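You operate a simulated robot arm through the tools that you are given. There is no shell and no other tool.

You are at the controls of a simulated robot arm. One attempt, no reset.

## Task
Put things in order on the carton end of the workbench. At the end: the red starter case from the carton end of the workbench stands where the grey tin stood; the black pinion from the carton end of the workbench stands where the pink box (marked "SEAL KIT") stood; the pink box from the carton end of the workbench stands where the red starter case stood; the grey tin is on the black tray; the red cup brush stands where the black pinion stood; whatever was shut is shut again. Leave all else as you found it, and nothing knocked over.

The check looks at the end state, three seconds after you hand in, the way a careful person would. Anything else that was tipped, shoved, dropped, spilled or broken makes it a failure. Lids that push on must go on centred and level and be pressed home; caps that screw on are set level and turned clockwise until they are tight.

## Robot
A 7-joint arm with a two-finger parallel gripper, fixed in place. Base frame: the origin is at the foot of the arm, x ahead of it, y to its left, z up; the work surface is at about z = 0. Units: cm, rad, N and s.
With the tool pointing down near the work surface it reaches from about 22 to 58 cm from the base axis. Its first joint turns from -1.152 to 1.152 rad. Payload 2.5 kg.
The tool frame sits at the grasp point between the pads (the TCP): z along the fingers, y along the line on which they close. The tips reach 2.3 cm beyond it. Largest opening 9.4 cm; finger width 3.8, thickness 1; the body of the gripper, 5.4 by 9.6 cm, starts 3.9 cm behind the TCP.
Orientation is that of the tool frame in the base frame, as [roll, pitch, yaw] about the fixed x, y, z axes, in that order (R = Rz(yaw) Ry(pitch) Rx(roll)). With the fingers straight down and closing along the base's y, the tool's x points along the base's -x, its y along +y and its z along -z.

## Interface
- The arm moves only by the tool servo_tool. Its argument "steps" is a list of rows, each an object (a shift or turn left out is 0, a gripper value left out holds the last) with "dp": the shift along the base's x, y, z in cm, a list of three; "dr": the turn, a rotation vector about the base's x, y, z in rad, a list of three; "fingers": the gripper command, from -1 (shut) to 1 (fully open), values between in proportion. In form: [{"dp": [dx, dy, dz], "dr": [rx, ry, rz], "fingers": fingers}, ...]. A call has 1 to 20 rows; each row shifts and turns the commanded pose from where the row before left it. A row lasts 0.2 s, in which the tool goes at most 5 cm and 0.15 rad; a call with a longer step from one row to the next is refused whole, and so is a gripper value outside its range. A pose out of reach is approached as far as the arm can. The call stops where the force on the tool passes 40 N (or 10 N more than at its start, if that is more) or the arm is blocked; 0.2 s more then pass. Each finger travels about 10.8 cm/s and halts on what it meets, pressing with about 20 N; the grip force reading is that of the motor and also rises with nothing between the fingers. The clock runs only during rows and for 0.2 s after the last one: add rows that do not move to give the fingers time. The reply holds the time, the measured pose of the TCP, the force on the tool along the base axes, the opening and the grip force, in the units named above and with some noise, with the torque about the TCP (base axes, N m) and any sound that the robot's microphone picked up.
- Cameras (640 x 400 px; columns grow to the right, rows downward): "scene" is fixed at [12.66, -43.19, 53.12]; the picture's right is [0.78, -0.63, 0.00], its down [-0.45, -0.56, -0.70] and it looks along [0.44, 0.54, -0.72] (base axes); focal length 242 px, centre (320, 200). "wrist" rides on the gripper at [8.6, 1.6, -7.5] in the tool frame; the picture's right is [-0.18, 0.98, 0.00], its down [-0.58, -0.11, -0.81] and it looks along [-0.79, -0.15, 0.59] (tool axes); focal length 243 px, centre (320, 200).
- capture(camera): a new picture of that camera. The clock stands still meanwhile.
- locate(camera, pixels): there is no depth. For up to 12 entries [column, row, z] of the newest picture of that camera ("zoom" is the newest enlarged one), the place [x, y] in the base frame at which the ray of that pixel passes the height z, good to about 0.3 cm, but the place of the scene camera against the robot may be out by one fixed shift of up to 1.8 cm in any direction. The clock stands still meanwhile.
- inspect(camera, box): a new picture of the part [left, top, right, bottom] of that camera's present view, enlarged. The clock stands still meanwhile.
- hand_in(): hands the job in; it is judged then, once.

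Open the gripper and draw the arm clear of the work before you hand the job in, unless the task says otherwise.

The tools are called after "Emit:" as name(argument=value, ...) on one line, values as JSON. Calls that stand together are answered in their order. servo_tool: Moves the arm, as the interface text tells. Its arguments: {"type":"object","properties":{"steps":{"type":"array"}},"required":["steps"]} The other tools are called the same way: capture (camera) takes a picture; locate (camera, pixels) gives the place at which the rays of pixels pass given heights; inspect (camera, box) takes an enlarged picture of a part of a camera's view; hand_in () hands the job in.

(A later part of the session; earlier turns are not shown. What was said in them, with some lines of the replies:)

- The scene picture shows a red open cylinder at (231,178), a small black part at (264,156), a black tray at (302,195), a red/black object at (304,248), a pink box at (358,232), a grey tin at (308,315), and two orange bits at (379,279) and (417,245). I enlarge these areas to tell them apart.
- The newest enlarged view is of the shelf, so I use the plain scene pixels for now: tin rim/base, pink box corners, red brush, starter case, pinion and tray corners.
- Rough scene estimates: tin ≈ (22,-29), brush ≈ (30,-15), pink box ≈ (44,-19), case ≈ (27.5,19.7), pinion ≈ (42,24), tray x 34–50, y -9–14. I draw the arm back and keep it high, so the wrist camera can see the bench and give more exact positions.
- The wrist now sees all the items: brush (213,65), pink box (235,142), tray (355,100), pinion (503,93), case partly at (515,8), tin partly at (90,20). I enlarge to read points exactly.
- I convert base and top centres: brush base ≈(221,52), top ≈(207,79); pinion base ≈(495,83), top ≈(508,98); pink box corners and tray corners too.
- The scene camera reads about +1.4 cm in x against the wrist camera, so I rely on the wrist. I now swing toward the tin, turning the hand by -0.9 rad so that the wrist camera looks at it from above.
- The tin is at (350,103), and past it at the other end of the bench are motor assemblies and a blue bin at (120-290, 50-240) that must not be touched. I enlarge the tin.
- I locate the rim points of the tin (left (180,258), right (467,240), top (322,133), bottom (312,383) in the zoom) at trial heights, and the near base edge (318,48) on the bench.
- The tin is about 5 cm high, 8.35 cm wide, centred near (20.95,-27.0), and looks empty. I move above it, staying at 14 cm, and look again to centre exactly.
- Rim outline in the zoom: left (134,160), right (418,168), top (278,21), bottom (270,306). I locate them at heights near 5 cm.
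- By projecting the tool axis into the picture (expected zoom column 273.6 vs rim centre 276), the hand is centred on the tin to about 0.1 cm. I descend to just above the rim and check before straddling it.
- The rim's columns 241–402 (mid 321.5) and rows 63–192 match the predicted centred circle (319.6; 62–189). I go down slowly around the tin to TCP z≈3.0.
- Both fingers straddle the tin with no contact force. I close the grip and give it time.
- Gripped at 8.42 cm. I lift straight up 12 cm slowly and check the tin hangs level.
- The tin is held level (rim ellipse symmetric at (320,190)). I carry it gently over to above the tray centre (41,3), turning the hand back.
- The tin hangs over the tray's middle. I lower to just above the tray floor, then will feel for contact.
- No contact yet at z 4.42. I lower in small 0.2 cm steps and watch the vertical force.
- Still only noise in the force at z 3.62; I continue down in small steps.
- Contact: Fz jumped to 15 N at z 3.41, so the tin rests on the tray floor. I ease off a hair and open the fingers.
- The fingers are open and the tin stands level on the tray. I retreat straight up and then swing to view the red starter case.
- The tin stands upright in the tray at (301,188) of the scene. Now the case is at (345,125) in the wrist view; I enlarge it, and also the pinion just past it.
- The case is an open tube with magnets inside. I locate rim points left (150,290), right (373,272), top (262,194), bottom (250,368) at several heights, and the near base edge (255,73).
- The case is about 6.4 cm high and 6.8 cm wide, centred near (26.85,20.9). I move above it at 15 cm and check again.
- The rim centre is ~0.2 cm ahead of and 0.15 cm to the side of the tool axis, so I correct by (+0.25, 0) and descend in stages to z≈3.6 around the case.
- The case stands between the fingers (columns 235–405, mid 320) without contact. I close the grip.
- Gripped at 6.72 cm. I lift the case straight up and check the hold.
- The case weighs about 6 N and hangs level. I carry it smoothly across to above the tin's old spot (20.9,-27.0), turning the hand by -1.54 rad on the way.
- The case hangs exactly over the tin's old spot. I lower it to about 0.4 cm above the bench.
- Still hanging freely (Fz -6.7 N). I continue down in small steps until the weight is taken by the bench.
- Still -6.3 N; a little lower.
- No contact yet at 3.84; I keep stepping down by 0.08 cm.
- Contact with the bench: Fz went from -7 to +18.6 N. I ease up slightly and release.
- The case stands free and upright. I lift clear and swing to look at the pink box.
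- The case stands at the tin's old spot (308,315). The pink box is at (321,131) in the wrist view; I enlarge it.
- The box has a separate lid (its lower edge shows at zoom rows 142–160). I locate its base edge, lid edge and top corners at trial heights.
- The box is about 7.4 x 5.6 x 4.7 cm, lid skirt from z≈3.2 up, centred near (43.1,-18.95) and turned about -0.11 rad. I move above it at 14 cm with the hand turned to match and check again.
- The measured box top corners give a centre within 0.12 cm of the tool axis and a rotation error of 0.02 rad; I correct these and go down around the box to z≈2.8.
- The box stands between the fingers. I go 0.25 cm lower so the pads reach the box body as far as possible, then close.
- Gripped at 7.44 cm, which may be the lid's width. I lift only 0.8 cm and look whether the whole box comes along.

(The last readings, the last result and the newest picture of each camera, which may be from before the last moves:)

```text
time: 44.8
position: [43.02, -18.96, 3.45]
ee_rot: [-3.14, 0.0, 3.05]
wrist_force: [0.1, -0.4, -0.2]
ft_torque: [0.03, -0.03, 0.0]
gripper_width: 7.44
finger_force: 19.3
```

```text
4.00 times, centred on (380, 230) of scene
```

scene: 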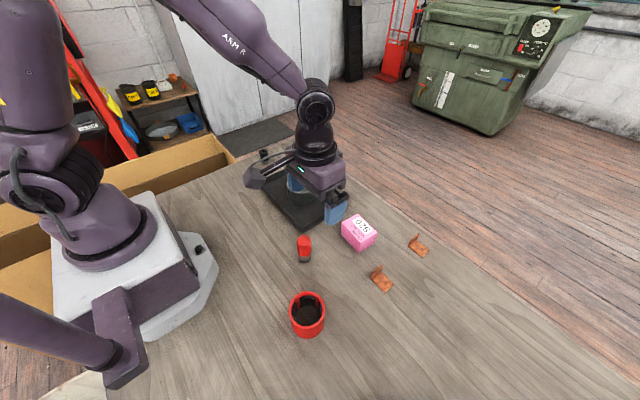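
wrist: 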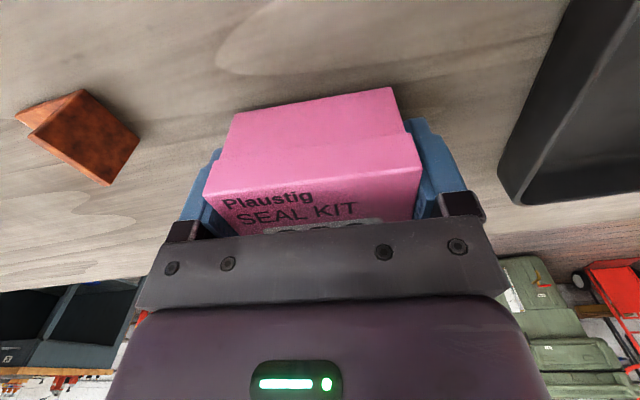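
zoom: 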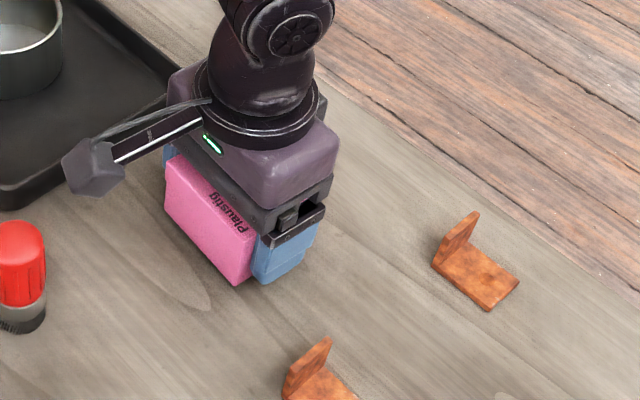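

The lid and body keep the same relation in the picture (base edge still (237,113)–(392,87)), so the whole box is lifted. I raise it further, then carry it over to the case's old spot (27.1,20.95).

Emit:
servo_tool(steps=[{"dp": [0, 0, 1.0]}, {"dp": [0, 0, 2.0]}, {"dp": [0, 0, 2.2]}, {"dp": [0, 0, 2.2]}, {"dp": [0, 0, 2.2]}, {"dp": [0, 0, 1.4]}, {"dp": [0, 0, 0]}])

Emit:
capture(camera="wrist")

```text
time: 46.4
position: [43.07, -19.08, 14.55]
ee_rot: [3.141, 0.001, 3.048]
wrist_force: [0.3, 0.1, -0.5]
ft_torque: [-0.01, 0.0, 0.0]
gripper_width: 7.45
finger_force: 20.2
```

```text
taken
```

wrist: 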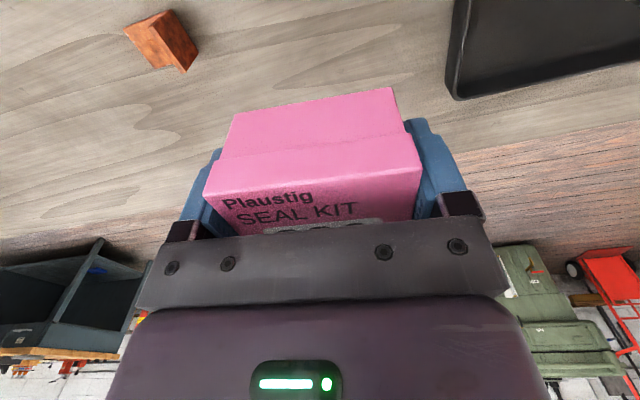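

The box hangs whole and level. I carry it smoothly to above (27.1,20.95).

Emit:
servo_tool(steps=[{"dp": [-0.4, 1.0, 0]}, {"dp": [-0.8, 2.0, 0]}, {"dp": [-1.131, 2.833, 0]}, {"dp": [-1.131, 2.833, 0]}, {"dp": [-1.131, 2.833, 0]}, {"dp": [-1.131, 2.833, 0]}, {"dp": [-1.131, 2.833, 0]}, {"dp": [-1.131, 2.833, 0]}, {"dp": [-1.131, 2.833, 0]}, {"dp": [-1.131, 2.833, 0]}, {"dp": [-1.131, 2.833, 0]}, {"dp": [-1.131, 2.833, 0]}, {"dp": [-1.131, 2.833, 0]}, {"dp": [-1.131, 2.833, 0]}, {"dp": [-0.8, 2.0, 0]}, {"dp": [-0.4, 1.0, 0]}, {"dp": [0, 0, 0]}])

Emit:
capture(camera="wrist")

Emit:
capture(camera="scene")

```text
time: 50.0
position: [27.09, 21.1, 14.5]
ee_rot: [-3.141, 0.002, 3.048]
wrist_force: [0.7, -0.3, -1.3]
ft_torque: [-0.01, 0.01, -0.01]
gripper_width: 7.46
finger_force: 19.7
```

```text
taken
```

wrist: 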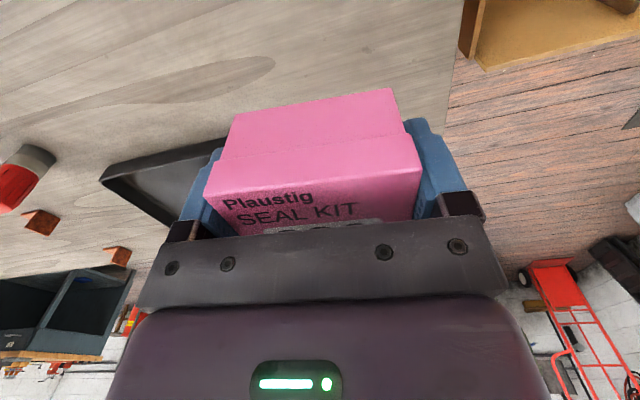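

```text
taken
```

scene: 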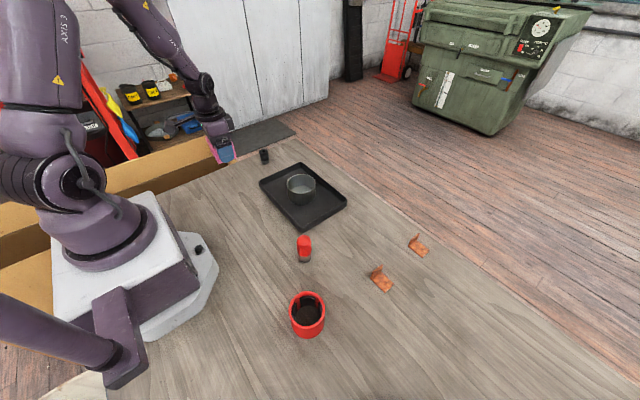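

All clear below. I lower the box to about 0.5 cm above the bench.

Emit:
servo_tool(steps=[{"dp": [0, -0.1, -1]}, {"dp": [0, 0, -2]}, {"dp": [0, 0, -2]}, {"dp": [0, 0, -2]}, {"dp": [0, 0, -2]}, {"dp": [0, 0, -1.5]}, {"dp": [0, 0, -0.8]}, {"dp": [0, 0, 0]}])

```text
time: 51.8
position: [27.1, 20.76, 3.13]
ee_rot: [3.141, 0.0, 3.047]
wrist_force: [0.0, 0.2, -0.5]
ft_torque: [-0.02, 0.02, -0.01]
gripper_width: 7.44
finger_force: 19.7
```

Now small steps to feel for the bench.

Emit:
servo_tool(steps=[{"dp": [0, 0, -0.15]}, {"dp": [0, 0, -0.12]}, {"dp": [0, 0, -0.08]}, {"dp": [0, 0, 0]}])

```text
time: 52.8
position: [27.1, 20.97, 2.78]
ee_rot: [-3.14, 0.0, 3.05]
wrist_force: [0.2, -0.7, -0.7]
ft_torque: [0.02, 0.02, 0.03]
gripper_width: 7.47
finger_force: 19.9
```

No contact at 2.78; a little lower.

Emit:
servo_tool(steps=[{"dp": [0, 0, -0.08]}, {"dp": [0, 0, -0.07]}, {"dp": [0, 0, 0]}])

```text
time: 53.6
position: [27.1, 20.89, 2.75]
ee_rot: [-3.14, -0.001, 3.05]
wrist_force: [-0.8, -0.9, -0.7]
ft_torque: [0.0, 0.01, 0.03]
gripper_width: 7.46
finger_force: 20.3
```

Still free at about 2.7; two more small steps.

Emit:
servo_tool(steps=[{"dp": [0, 0, -0.07]}, {"dp": [0, 0, -0.06]}, {"dp": [0, 0, 0]}])

```text
time: 54.4
position: [27.14, 20.93, 2.64]
ee_rot: [-3.14, 0.0, 3.05]
wrist_force: [-4.1, -2.7, 21.7]
ft_torque: [-0.13, 0.05, 0.0]
gripper_width: 7.48
finger_force: 20.1
```

Contact at z 2.64 (Fz 21.7 N). I ease up slightly and open the fingers.

Emit:
servo_tool(steps=[{"dp": [0, 0, 0.06]}, {"fingers": 1}, {"fingers": 1}, {"fingers": 1}])

Emit:
capture(camera="wrist")

```text
time: 55.4
position: [27.04, 20.9, 2.67]
ee_rot: [-3.142, 0.0, 3.049]
wrist_force: [0.1, 0.6, 0.1]
ft_torque: [0.02, 0.04, -0.01]
gripper_width: 9.39
finger_force: 0.1
```

```text
taken
```

wrist: 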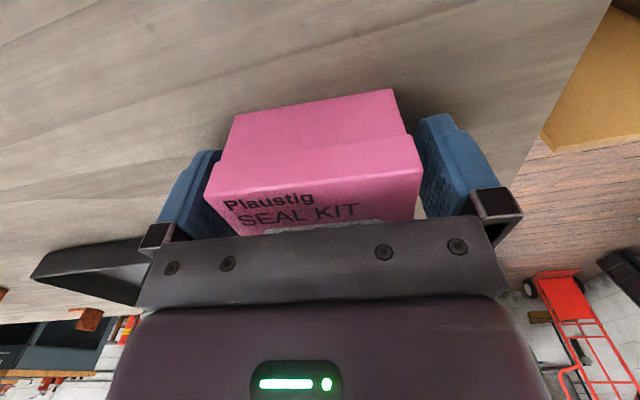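

The box stands free with its lid on. I rise straight up and shift to view the pinion.

Emit:
servo_tool(steps=[{"dp": [0, 0, 1.0]}, {"dp": [0, 0, 2.0]}, {"dp": [0, 0, 3.5]}, {"dp": [0, 0, 4]}, {"dp": [0, 0, 4]}, {"dp": [0, 0, 2.8]}, {"dp": [1.5, 1.0, 0], "dr": [0, 0, 0.045]}, {"dp": [1.5, 1.0, 0], "dr": [0, 0, 0.045]}, {"dp": [1.0, 1.0, 0]}, {"dp": [0, 0, 0]}])

Emit:
capture(camera="wrist")

Emit:
capture(camera="scene")

```text
time: 57.6
position: [31.17, 23.81, 19.92]
ee_rot: [-3.141, 0.0, 3.141]
wrist_force: [0.0, 0.7, 0.8]
ft_torque: [0.04, -0.01, -0.01]
gripper_width: 9.37
finger_force: 0.0
```

```text
taken
```

wrist: 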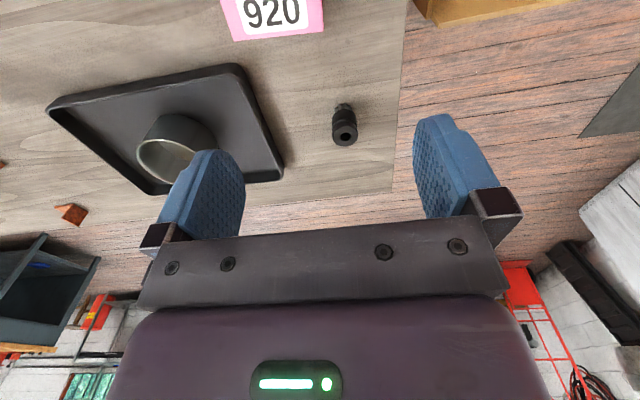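

```text
taken
```

scene: 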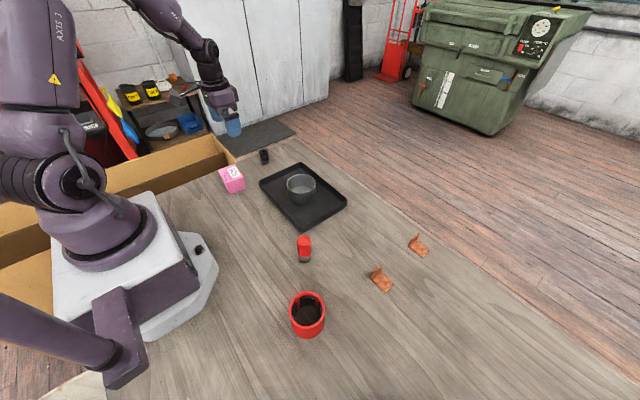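

The pink box stands where the case was (232,178). The pinion is at (345,124) in the wrist view; I enlarge it.

Emit:
inspect(camera="wrist", box=[281, 80, 409, 160])

```text
5.00 times, centred on (345, 120) of wrist
```

zoom: 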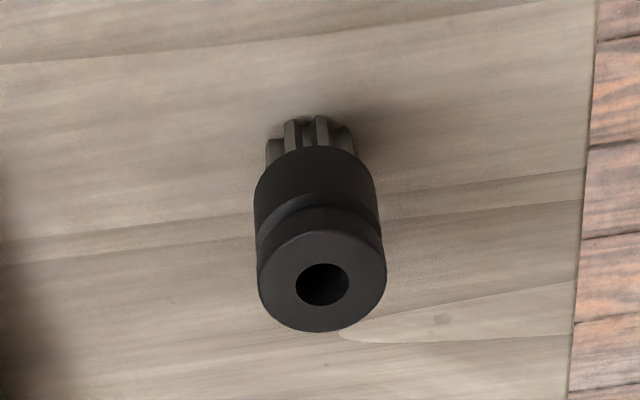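

The pinion computes to centre (41.0,24.9), about 2.9 cm wide and 5 cm high, standing on its gear. I move above it with the fingers partly closed to ~4.5 cm and check again.

Emit:
servo_tool(steps=[{"dp": [2.46, 0.27, -1.73], "fingers": -0.05}, {"dp": [2.46, 0.27, -1.73]}, {"dp": [2.46, 0.27, -1.73]}, {"dp": [2.45, 0.28, -1.73]}, {"dp": [0, 0, 0]}, {"dp": [0, 0, 0]}])

Emit:
inspect(camera="wrist", box=[200, 0, 480, 175])

Emit:
capture(camera="scene")

```text
time: 59.0
position: [41.06, 25.02, 12.98]
ee_rot: [3.141, 0.0, 3.139]
wrist_force: [0.8, -0.3, 0.6]
ft_torque: [0.01, 0.03, 0.0]
gripper_width: 4.48
finger_force: 0.0
```

```text
2.29 times, centred on (340, 88) of wrist
```

zoom: 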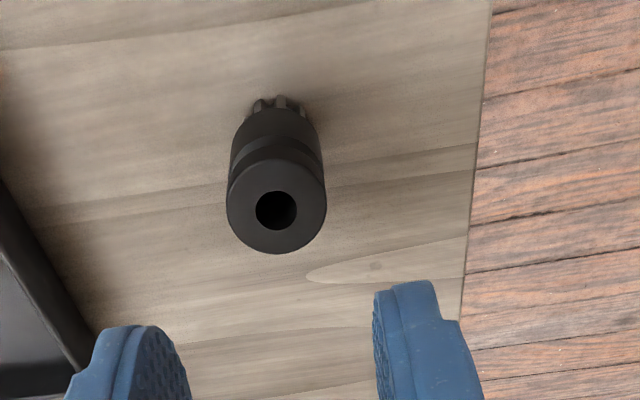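

```text
taken
```

scene: 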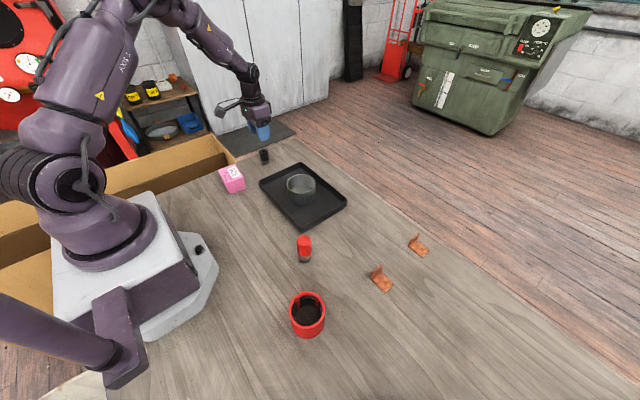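

The pinion's top is at zoom (276,207), within ~0.2 cm ahead and 0.07 cm sideways of the axis. I correct slightly and descend to z≈3.3 with the fingers at 4.5 cm.

Emit:
servo_tool(steps=[{"dp": [0.1, 0.05, -2.0]}, {"dp": [0, 0, -2.0]}, {"dp": [0, 0, -1.5]}, {"dp": [0, 0, -1.0]}, {"dp": [0, 0, -1.0]}, {"dp": [0, 0, -1.0]}, {"dp": [0, 0, -1.0]}, {"dp": [0, 0, -0.2]}, {"dp": [0, 0, 0]}])

Emit:
inspect(camera="wrist", box=[200, 90, 440, 240])

```text
time: 61.0
position: [41.01, 24.92, 3.23]
ee_rot: [3.141, -0.001, 3.14]
wrist_force: [-0.7, -1.1, -0.2]
ft_torque: [-0.01, 0.04, 0.0]
gripper_width: 4.5
finger_force: 0.1
```

```text
2.67 times, centred on (320, 165) of wrist
```

zoom: 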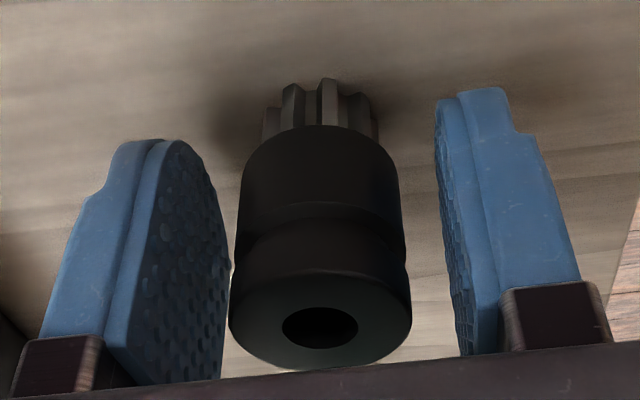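

The pinion's bore is at zoom (320,327), right where the axis should be (319,325). I close slowly in steps so it isn't knocked.

Emit:
servo_tool(steps=[{"fingers": -0.15}, {"fingers": -0.25}, {"fingers": -0.32}, {"fingers": -0.36}, {"fingers": -0.4}, {"fingers": -1}, {"fingers": -1}])

Emit:
inspect(camera="wrist", box=[200, 90, 440, 240])

```text
time: 62.6
position: [41.04, 24.99, 3.34]
ee_rot: [-3.142, -0.001, 3.139]
wrist_force: [0.0, -0.5, 0.8]
ft_torque: [-0.01, -0.01, 0.01]
gripper_width: 2.93
finger_force: 20.2
```

```text
2.67 times, centred on (320, 165) of wrist
```

zoom: 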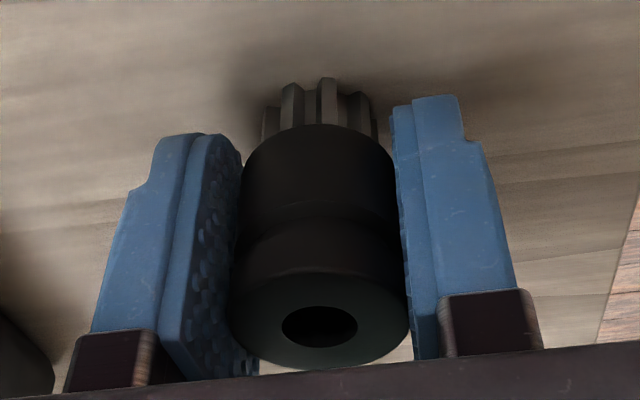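

Gripped at 2.93 cm, still upright. I lift it and check.

Emit:
servo_tool(steps=[{"dp": [0, 0, 0.7]}, {"dp": [0, 0, 1.5]}, {"dp": [0, 0, 2]}, {"dp": [0, 0, 2.2]}, {"dp": [0, 0, 2.2]}, {"dp": [0, 0, 2.2]}, {"dp": [0, 0, 1.2]}, {"dp": [0, 0, 0]}])

Emit:
inspect(camera="wrist", box=[200, 90, 440, 240])

```text
time: 64.4
position: [41.05, 25.06, 15.23]
ee_rot: [3.141, 0.001, 3.14]
wrist_force: [0.2, 0.6, -1.9]
ft_torque: [0.02, -0.01, 0.0]
gripper_width: 2.93
finger_force: 19.9
```

```text
2.67 times, centred on (320, 165) of wrist
```

zoom: 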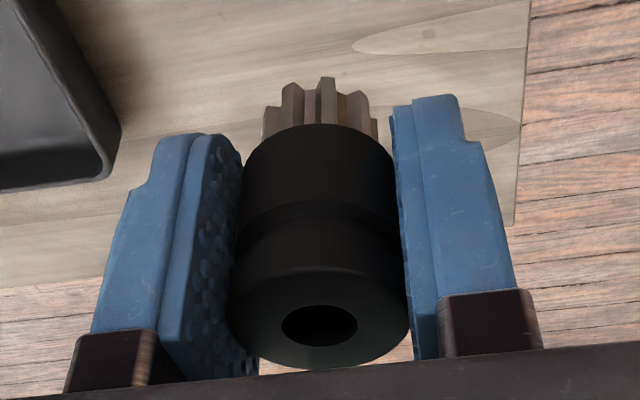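

It hangs straight. I carry it across at z 15 to above the pink box's old spot (43.15,-19.0).

Emit:
servo_tool(steps=[{"dp": [0.05, -1.1, 0]}, {"dp": [0.1, -2.2, 0]}, {"dp": [0.1275, -2.67, 0]}, {"dp": [0.1275, -2.67, 0]}, {"dp": [0.1275, -2.67, 0]}, {"dp": [0.1275, -2.67, 0]}, {"dp": [0.1275, -2.67, 0]}, {"dp": [0.1275, -2.67, 0]}, {"dp": [0.1275, -2.67, 0]}, {"dp": [0.1275, -2.67, 0]}, {"dp": [0.1275, -2.67, 0]}, {"dp": [0.1275, -2.67, 0]}, {"dp": [0.1275, -2.67, 0]}, {"dp": [0.1275, -2.67, 0]}, {"dp": [0.1275, -2.67, 0]}, {"dp": [0.1275, -2.67, 0]}, {"dp": [0.1, -2.2, 0]}, {"dp": [0.05, -1.1, 0]}, {"dp": [0, 0, 0]}])

Emit:
capture(camera="wrist")

Emit:
capture(camera="scene")

```text
time: 68.4
position: [43.09, -19.05, 15.29]
ee_rot: [-3.141, 0.0, 3.141]
wrist_force: [-0.1, 0.3, -2.0]
ft_torque: [0.02, 0.02, 0.0]
gripper_width: 2.93
finger_force: 20.1
```

```text
taken
```

wrist: 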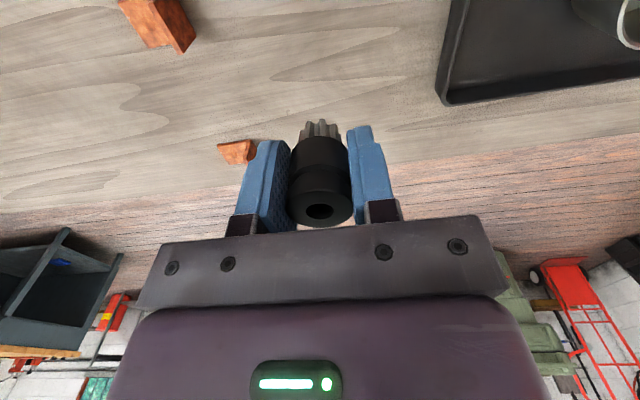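

```text
taken
```

scene: 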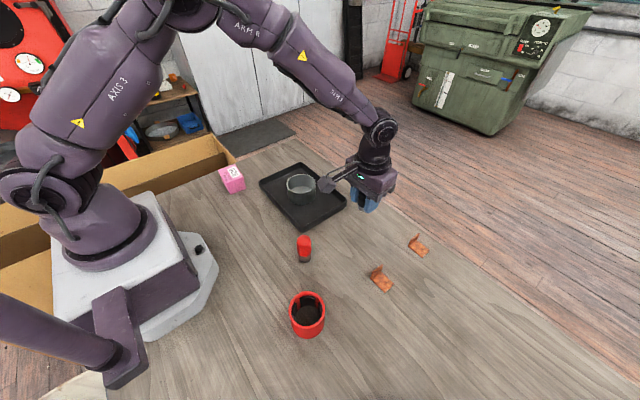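

Positioned at (43.09,-19.05). I lower to about 0.5 cm above the bench.

Emit:
servo_tool(steps=[{"dp": [0, 0, -1]}, {"dp": [0, 0, -2]}, {"dp": [0, 0, -2]}, {"dp": [0, 0, -2]}, {"dp": [0, 0, -2]}, {"dp": [0, 0, -1.5]}, {"dp": [0, 0, -0.9]}, {"dp": [0, 0, 0]}])

```text
time: 70.2
position: [43.09, -18.82, 3.85]
ee_rot: [3.141, -0.002, 3.14]
wrist_force: [0.5, 0.0, -1.6]
ft_torque: [0.01, -0.02, 0.0]
gripper_width: 2.93
finger_force: 20.1
```

Now small steps down to feel the bench under the gear.

Emit:
servo_tool(steps=[{"dp": [0, 0, -0.15]}, {"dp": [0, 0, -0.12]}, {"dp": [0, 0, -0.08]}, {"dp": [0, 0, 0]}])

```text
time: 71.2
position: [43.17, -19.12, 3.53]
ee_rot: [-3.141, -0.001, 3.14]
wrist_force: [-0.3, 0.0, -2.0]
ft_torque: [0.02, 0.0, 0.01]
gripper_width: 2.92
finger_force: 19.6
```

Still free at 3.53; I step lower by 0.08 cm at a time.

Emit:
servo_tool(steps=[{"dp": [0, 0, -0.08]}, {"dp": [0, 0, -0.07]}, {"dp": [0, 0, 0]}])

```text
time: 72.0
position: [43.22, -18.91, 3.46]
ee_rot: [3.141, -0.001, 3.141]
wrist_force: [-2.0, 1.7, 5.4]
ft_torque: [0.11, 0.08, -0.01]
gripper_width: 2.93
finger_force: 19.7
```

Contact (Fz -2 → +5.4 N). I release gradually to about 4.7 cm opening.

Emit:
servo_tool(steps=[{"dp": [0, 0, 0]}, {"fingers": -0.3}, {"fingers": -0.15}, {"fingers": 0}, {"fingers": 0}])

Emit:
inspect(camera="wrist", box=[200, 90, 440, 240])

```text
time: 73.2
position: [43.13, -19.05, 3.33]
ee_rot: [3.14, 0.001, 3.139]
wrist_force: [0.7, -0.5, -0.3]
ft_torque: [-0.02, 0.0, 0.01]
gripper_width: 4.7
finger_force: 0.1
```

```text
2.67 times, centred on (320, 165) of wrist
```

zoom: 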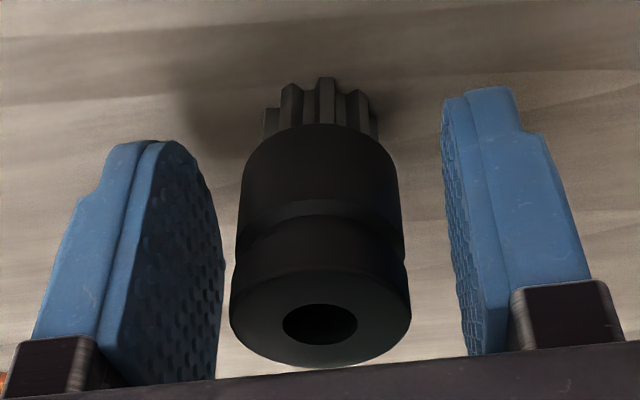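

The pinion stands free and upright. I rise and swing back to view the red cup brush.

Emit:
servo_tool(steps=[{"dp": [0, 0, 1.0]}, {"dp": [0, 0, 2.0]}, {"dp": [0, 0, 3.5]}, {"dp": [0, 0, 4]}, {"dp": [0, 0, 4]}, {"dp": [0, 0, 2.5]}, {"dp": [-3.55, 1.28, 0], "dr": [0, 0, -0.083]}, {"dp": [-3.55, 1.28, 0], "dr": [0, 0, -0.083]}, {"dp": [-3.55, 1.28, 0], "dr": [0, 0, -0.083]}, {"dp": [-3.55, 1.28, 0], "dr": [0, 0, -0.083]}, {"dp": [-3.55, 1.28, 0], "dr": [0, 0, -0.083]}, {"dp": [-3.55, 1.28, 0], "dr": [0, 0, -0.083]}, {"dp": [0, 0, 0]}])

Emit:
capture(camera="wrist")

Emit:
capture(camera="scene")

```text
time: 76.0
position: [21.85, -11.22, 20.41]
ee_rot: [3.142, 0.0, 2.641]
wrist_force: [0.1, -0.1, -0.1]
ft_torque: [0.0, 0.03, 0.01]
gripper_width: 4.7
finger_force: 0.0
```

```text
taken
```

wrist: 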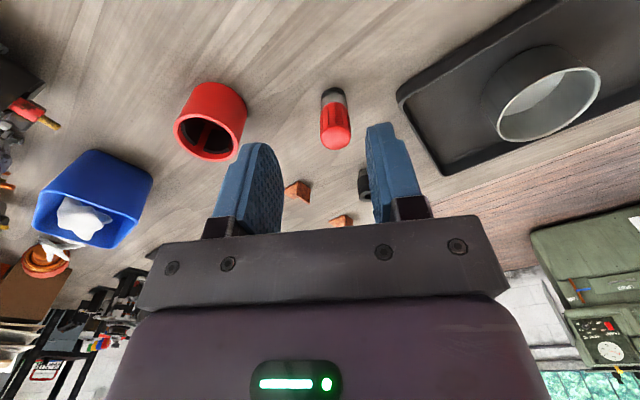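

```text
taken
```

scene: 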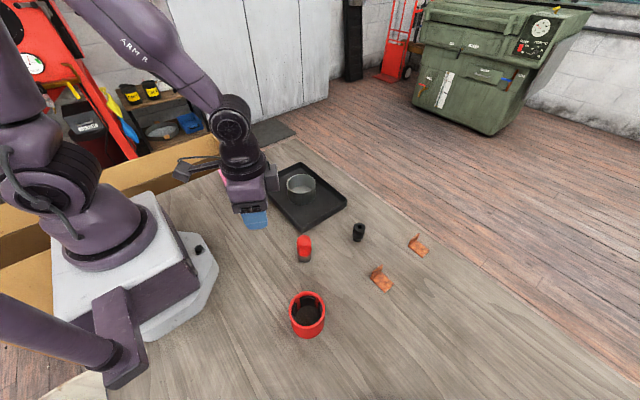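

The pinion stands at (358,232) in the scene, where the pink box was. The brush is at (334,120) in the wrist view; I enlarge it.

Emit:
inspect(camera="wrist", box=[270, 80, 398, 160])

```text
5.00 times, centred on (334, 120) of wrist
```

zoom: 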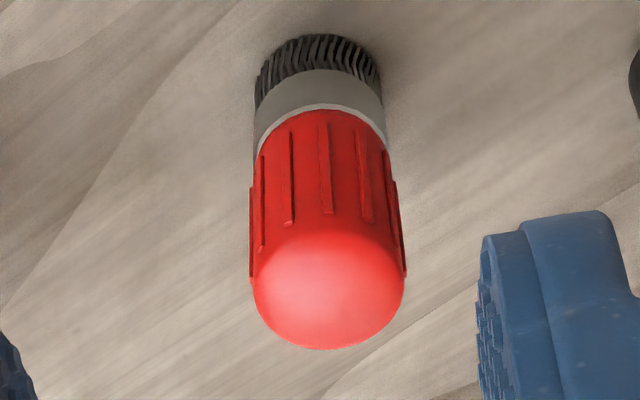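

The brush computes to centre (29.1,-15.05), about 3 cm wide and 7 cm high. I move above it at 15 cm with the fingers at ~5 cm and check.

Emit:
servo_tool(steps=[{"dp": [2.42, -1.28, -1.8], "fingers": 0.06}, {"dp": [2.42, -1.28, -1.8]}, {"dp": [2.41, -1.27, -1.8]}, {"dp": [0, 0, 0]}, {"dp": [0, 0, 0]}])

Emit:
inspect(camera="wrist", box=[200, 0, 480, 175])

```text
time: 77.2
position: [29.01, -15.07, 14.94]
ee_rot: [3.141, 0.001, 2.641]
wrist_force: [0.0, 0.4, 0.0]
ft_torque: [0.02, -0.01, 0.0]
gripper_width: 4.97
finger_force: 0.0
```

```text
2.29 times, centred on (340, 88) of wrist
```

zoom: 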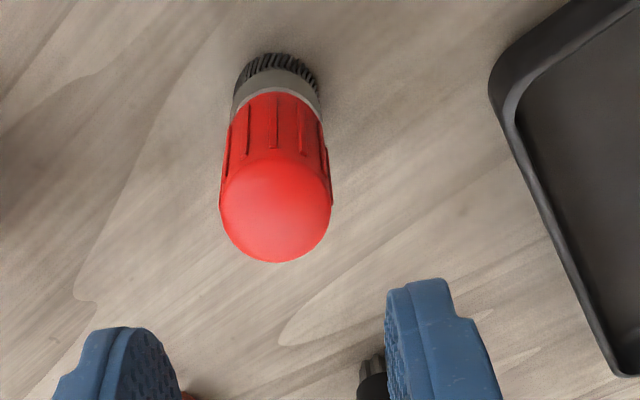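

The brush is centred to within 0.1 cm of the axis (dome columns 219–332 vs axis 274). I descend straight to z≈4.3.

Emit:
servo_tool(steps=[{"dp": [0.04, 0.07, -2.0]}, {"dp": [0, 0, -2.0]}, {"dp": [0, 0, -1.6]}, {"dp": [0, 0, -1.0]}, {"dp": [0, 0, -1.0]}, {"dp": [0, 0, -1.0]}, {"dp": [0, 0, -1.0]}, {"dp": [0, 0, -1.0]}, {"dp": [0, 0, 0]}])

Emit:
inspect(camera="wrist", box=[200, 90, 440, 240])

```text
time: 79.2
position: [29.17, -15.05, 4.39]
ee_rot: [3.141, -0.001, 2.64]
wrist_force: [0.3, -0.6, -0.3]
ft_torque: [-0.02, -0.02, 0.04]
gripper_width: 4.99
finger_force: 0.0
```

```text
2.67 times, centred on (320, 165) of wrist
```

zoom: 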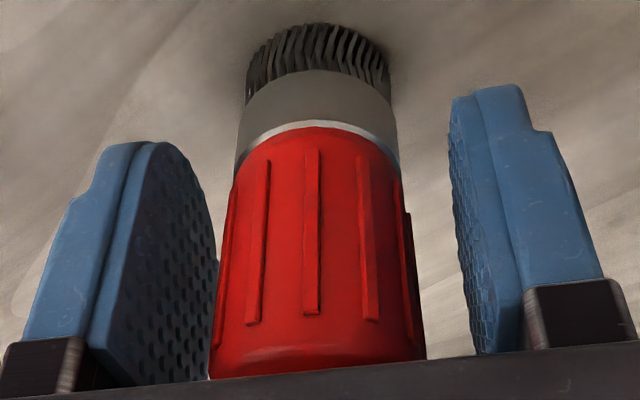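

The brush handle stands between the pads with no contact. I close slowly.

Emit:
servo_tool(steps=[{"fingers": -0.1}, {"fingers": -0.18}, {"fingers": -0.24}, {"fingers": -0.3}, {"fingers": -0.36}, {"fingers": -1}, {"fingers": -1}])

Emit:
inspect(camera="wrist", box=[200, 90, 440, 240])

```text
time: 80.8
position: [29.05, -14.96, 4.35]
ee_rot: [-3.141, 0.0, 2.64]
wrist_force: [-0.3, -0.2, 0.8]
ft_torque: [0.02, -0.03, 0.02]
gripper_width: 3.1
finger_force: 19.8
```

```text
2.67 times, centred on (320, 165) of wrist
```

zoom: 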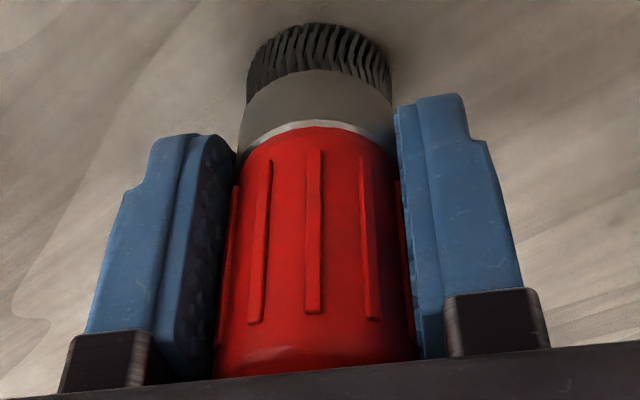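

Gripped at 3.10 cm, upright. I lift it straight up and check.

Emit:
servo_tool(steps=[{"dp": [0, 0, 0.7]}, {"dp": [0, 0, 1.5]}, {"dp": [0, 0, 2]}, {"dp": [0, 0, 2.2]}, {"dp": [0, 0, 2.2]}, {"dp": [0, 0, 2.2]}, {"dp": [0, 0, 1.2]}, {"dp": [0, 0, 0]}])

Emit:
inspect(camera="wrist", box=[200, 90, 440, 240])

```text
time: 82.6
position: [29.13, -15.02, 16.48]
ee_rot: [3.141, 0.0, 2.64]
wrist_force: [-0.6, 0.1, -0.5]
ft_torque: [-0.01, 0.0, 0.0]
gripper_width: 3.05
finger_force: 19.9
```

```text
2.67 times, centred on (320, 165) of wrist
```

zoom: 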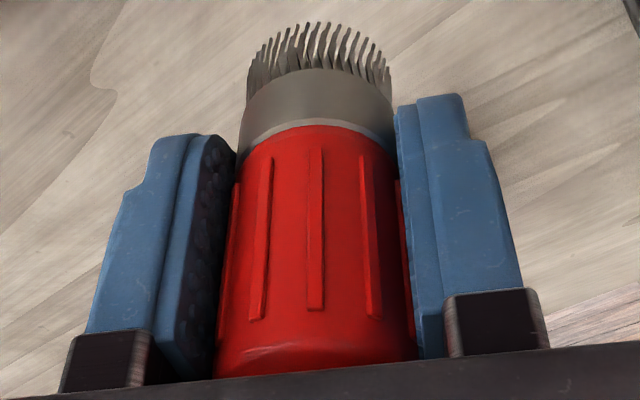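

The brush hangs straight in the grip. I carry it to above the pinion's old spot (41.05,24.97).

Emit:
servo_tool(steps=[{"dp": [0.3, 1.0, 0], "dr": [0, 0, 0.0125]}, {"dp": [0.6, 2.0, 0], "dr": [0, 0, 0.025]}, {"dp": [0.729, 2.43, 0], "dr": [0, 0, 0.0304]}, {"dp": [0.729, 2.43, 0], "dr": [0, 0, 0.0304]}, {"dp": [0.729, 2.43, 0], "dr": [0, 0, 0.0304]}, {"dp": [0.729, 2.43, 0], "dr": [0, 0, 0.0304]}, {"dp": [0.729, 2.43, 0], "dr": [0, 0, 0.0304]}, {"dp": [0.729, 2.43, 0], "dr": [0, 0, 0.0304]}, {"dp": [0.729, 2.43, 0], "dr": [0, 0, 0.0304]}, {"dp": [0.729, 2.43, 0], "dr": [0, 0, 0.0304]}, {"dp": [0.729, 2.43, 0], "dr": [0, 0, 0.0304]}, {"dp": [0.729, 2.43, 0], "dr": [0, 0, 0.0304]}, {"dp": [0.729, 2.43, 0], "dr": [0, 0, 0.0304]}, {"dp": [0.729, 2.43, 0], "dr": [0, 0, 0.0304]}, {"dp": [0.729, 2.43, 0], "dr": [0, 0, 0.0304]}, {"dp": [0.729, 2.43, 0], "dr": [0, 0, 0.0304]}, {"dp": [0.6, 2.0, 0], "dr": [0, 0, 0.025]}, {"dp": [0.3, 1.0, 0], "dr": [0, 0, 0.0125]}, {"dp": [0, 0, 0]}])

Emit:
capture(camera="wrist")

Emit:
capture(camera="scene")

```text
time: 86.6
position: [41.09, 25.05, 16.36]
ee_rot: [-3.141, 0.0, 3.141]
wrist_force: [0.3, 0.8, -0.7]
ft_torque: [-0.02, 0.01, 0.0]
gripper_width: 3.11
finger_force: 19.9
```

```text
taken
```

wrist: 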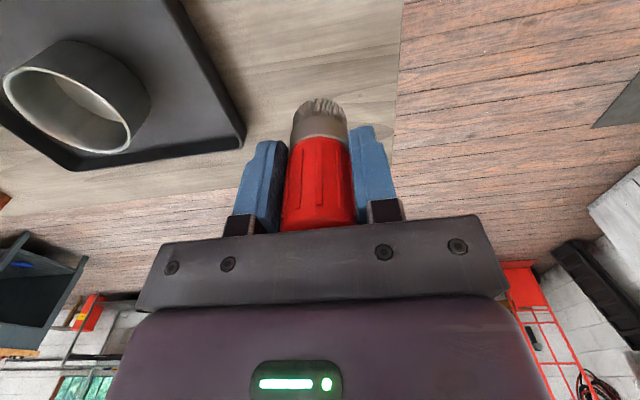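

```text
taken
```

scene: 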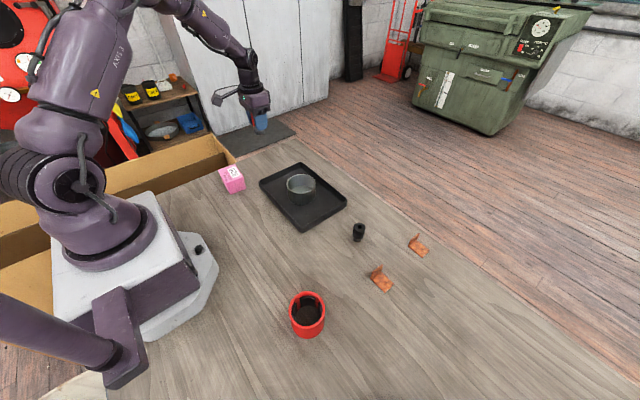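

Over (41.09,25.05). I lower to about 0.5 cm above the bench.

Emit:
servo_tool(steps=[{"dp": [0, -0.05, -1]}, {"dp": [0, 0, -2]}, {"dp": [0, 0, -2]}, {"dp": [0, 0, -2]}, {"dp": [0, 0, -2]}, {"dp": [0, 0, -1.6]}, {"dp": [0, 0, -0.9]}, {"dp": [0, 0, 0]}])

```text
time: 88.4
position: [41.08, 24.83, 4.87]
ee_rot: [-3.141, -0.001, 3.141]
wrist_force: [-0.4, -1.0, -1.2]
ft_torque: [-0.01, -0.02, -0.05]
gripper_width: 3.12
finger_force: 19.7
```

Now small steps to feel the bench under the bristles.

Emit:
servo_tool(steps=[{"dp": [0, 0, -0.15]}, {"dp": [0, 0, -0.12]}, {"dp": [0, 0, -0.1]}, {"dp": [0, 0, 0]}])

```text
time: 89.4
position: [41.13, 24.89, 4.42]
ee_rot: [-3.141, 0.001, -3.14]
wrist_force: [-0.1, -0.8, -1.2]
ft_torque: [0.0, -0.02, 0.03]
gripper_width: 3.09
finger_force: 19.5
```

Still free; another 0.15 cm in two steps.

Emit:
servo_tool(steps=[{"dp": [0, 0, -0.08]}, {"dp": [0, 0, -0.07]}, {"dp": [0, 0, 0]}])

```text
time: 90.2
position: [41.22, 24.89, 4.37]
ee_rot: [3.139, 0.001, -3.141]
wrist_force: [-4.3, -2.2, 17.4]
ft_torque: [-0.09, 0.11, 0.11]
gripper_width: 3.12
finger_force: 20.4
```

Contact (Fz 17.4 N). I ease up slightly and release gradually.

Emit:
servo_tool(steps=[{"dp": [0, 0, 0.06]}, {"fingers": -0.28}, {"fingers": -0.15}, {"fingers": 0.06}, {"fingers": 0.06}])

Emit:
inspect(camera="wrist", box=[200, 90, 440, 240])

```text
time: 91.4
position: [41.14, 24.87, 4.41]
ee_rot: [3.141, 0.001, 3.141]
wrist_force: [-0.3, 0.1, 0.1]
ft_torque: [0.01, -0.02, -0.02]
gripper_width: 4.97
finger_force: 0.1
```

```text
2.67 times, centred on (320, 165) of wrist
```

zoom: 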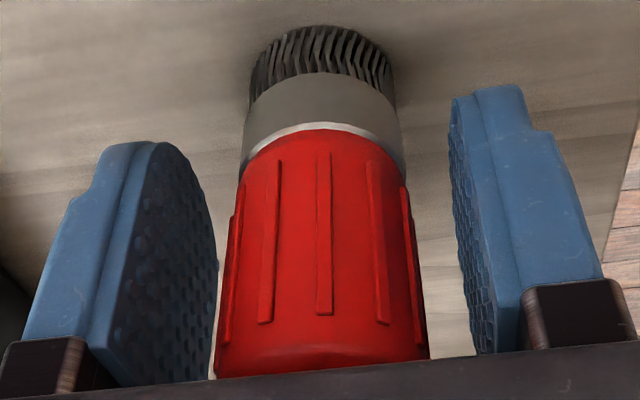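

The brush stands free between the open fingers. I rise straight up, draw the arm back clear and open fully, then check everything.

Emit:
servo_tool(steps=[{"dp": [0, 0, 1.0]}, {"dp": [0, 0, 2.0]}, {"dp": [0, 0, 3.5]}, {"dp": [0, 0, 4]}, {"dp": [0, 0, 4]}, {"dp": [0, 0, 4]}, {"dp": [0, 0, 4]}, {"dp": [0, 0, 3.5], "fingers": 1}, {"dp": [-3.0, -4.0, 0]}, {"dp": [-3.0, -4.0, 0]}, {"dp": [-3.0, -4.0, 0]}, {"dp": [-3.0, -4.0, 0]}, {"dp": [-3.0, -4.0, 0]}, {"dp": [-1.0, -4.0, 0]}, {"dp": [0, 0, 0]}])

Emit:
capture(camera="wrist")

Emit:
capture(camera="scene")

```text
time: 94.6
position: [25.08, 0.93, 30.52]
ee_rot: [-3.141, 0.0, 3.141]
wrist_force: [0.5, -0.6, 0.6]
ft_torque: [0.01, 0.01, 0.01]
gripper_width: 9.4
finger_force: 0.0
```

```text
taken
```

wrist: 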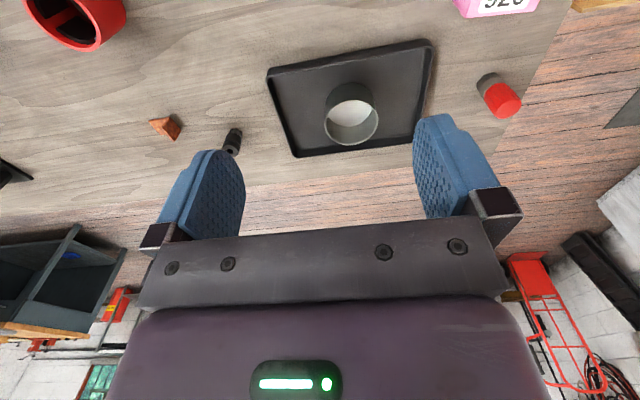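

```text
taken
```

scene: 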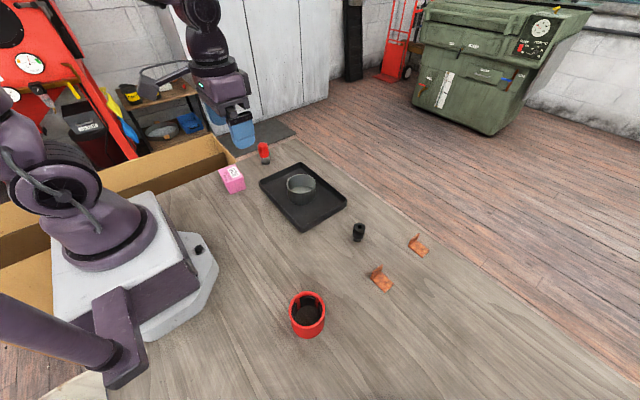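

Everything appears in place in the scene: brush (264,152), pink box (232,178), tin in tray (301,188), pinion (358,232), case (308,315). I enlarge to verify all stand upright and the lid sits flat.

Emit:
inspect(camera="scene", box=[200, 130, 360, 230])

Emit:
inspect(camera="scene", box=[240, 200, 480, 350])

```text
4.00 times, centred on (280, 180) of scene
```

zoom: 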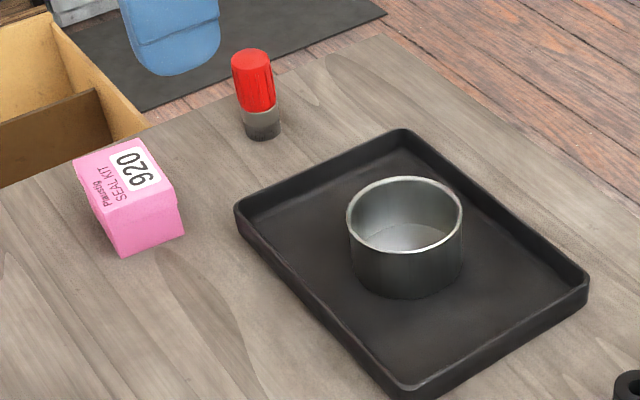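

```text
2.67 times, centred on (360, 275) of scene
```

zoom: 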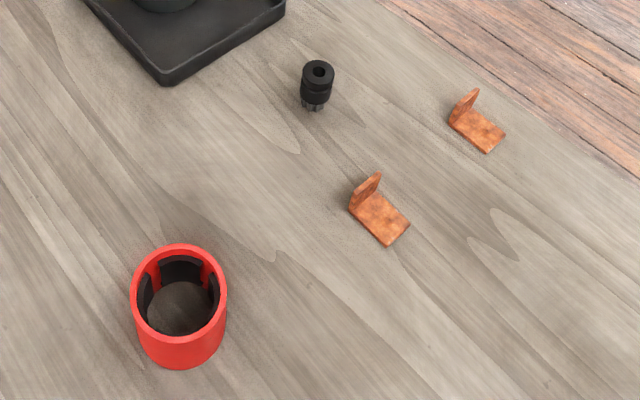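

All five items stand upright at their new places, the box lid sits flat, the tray and the rusty brackets are where they were, and the gripper is open and well clear at z 30. I hand the job in.

Emit:
hand_in()

```text
The job is handed in.
```

I moved all five items to their new places, and the last pictures before I handed in showed each one standing upright. The gripper was open and clear of the work.

| Item | Where it is now |
|---|---|
| Grey tin | On the black tray, near its middle |
| Red starter case | Where the grey tin stood |
| Pink box ("SEAL KIT") | Where the red starter case stood |
| Black pinion | Where the pink box stood |
| Red cup brush | Where the black pinion stood |

- **Placement:** by the arm's own readings, each item was set down within about 0.3 cm of the spot I measured.
- **Lids:** the pink box's lid stayed on throughout, and I didn't open anything, so there was nothing to shut again.
- **The rest of the bench:** the tray and the two rusty brackets look unmoved. I stayed clear of the motor parts and blue bin at the far end, though I took no close-up of them at the end.
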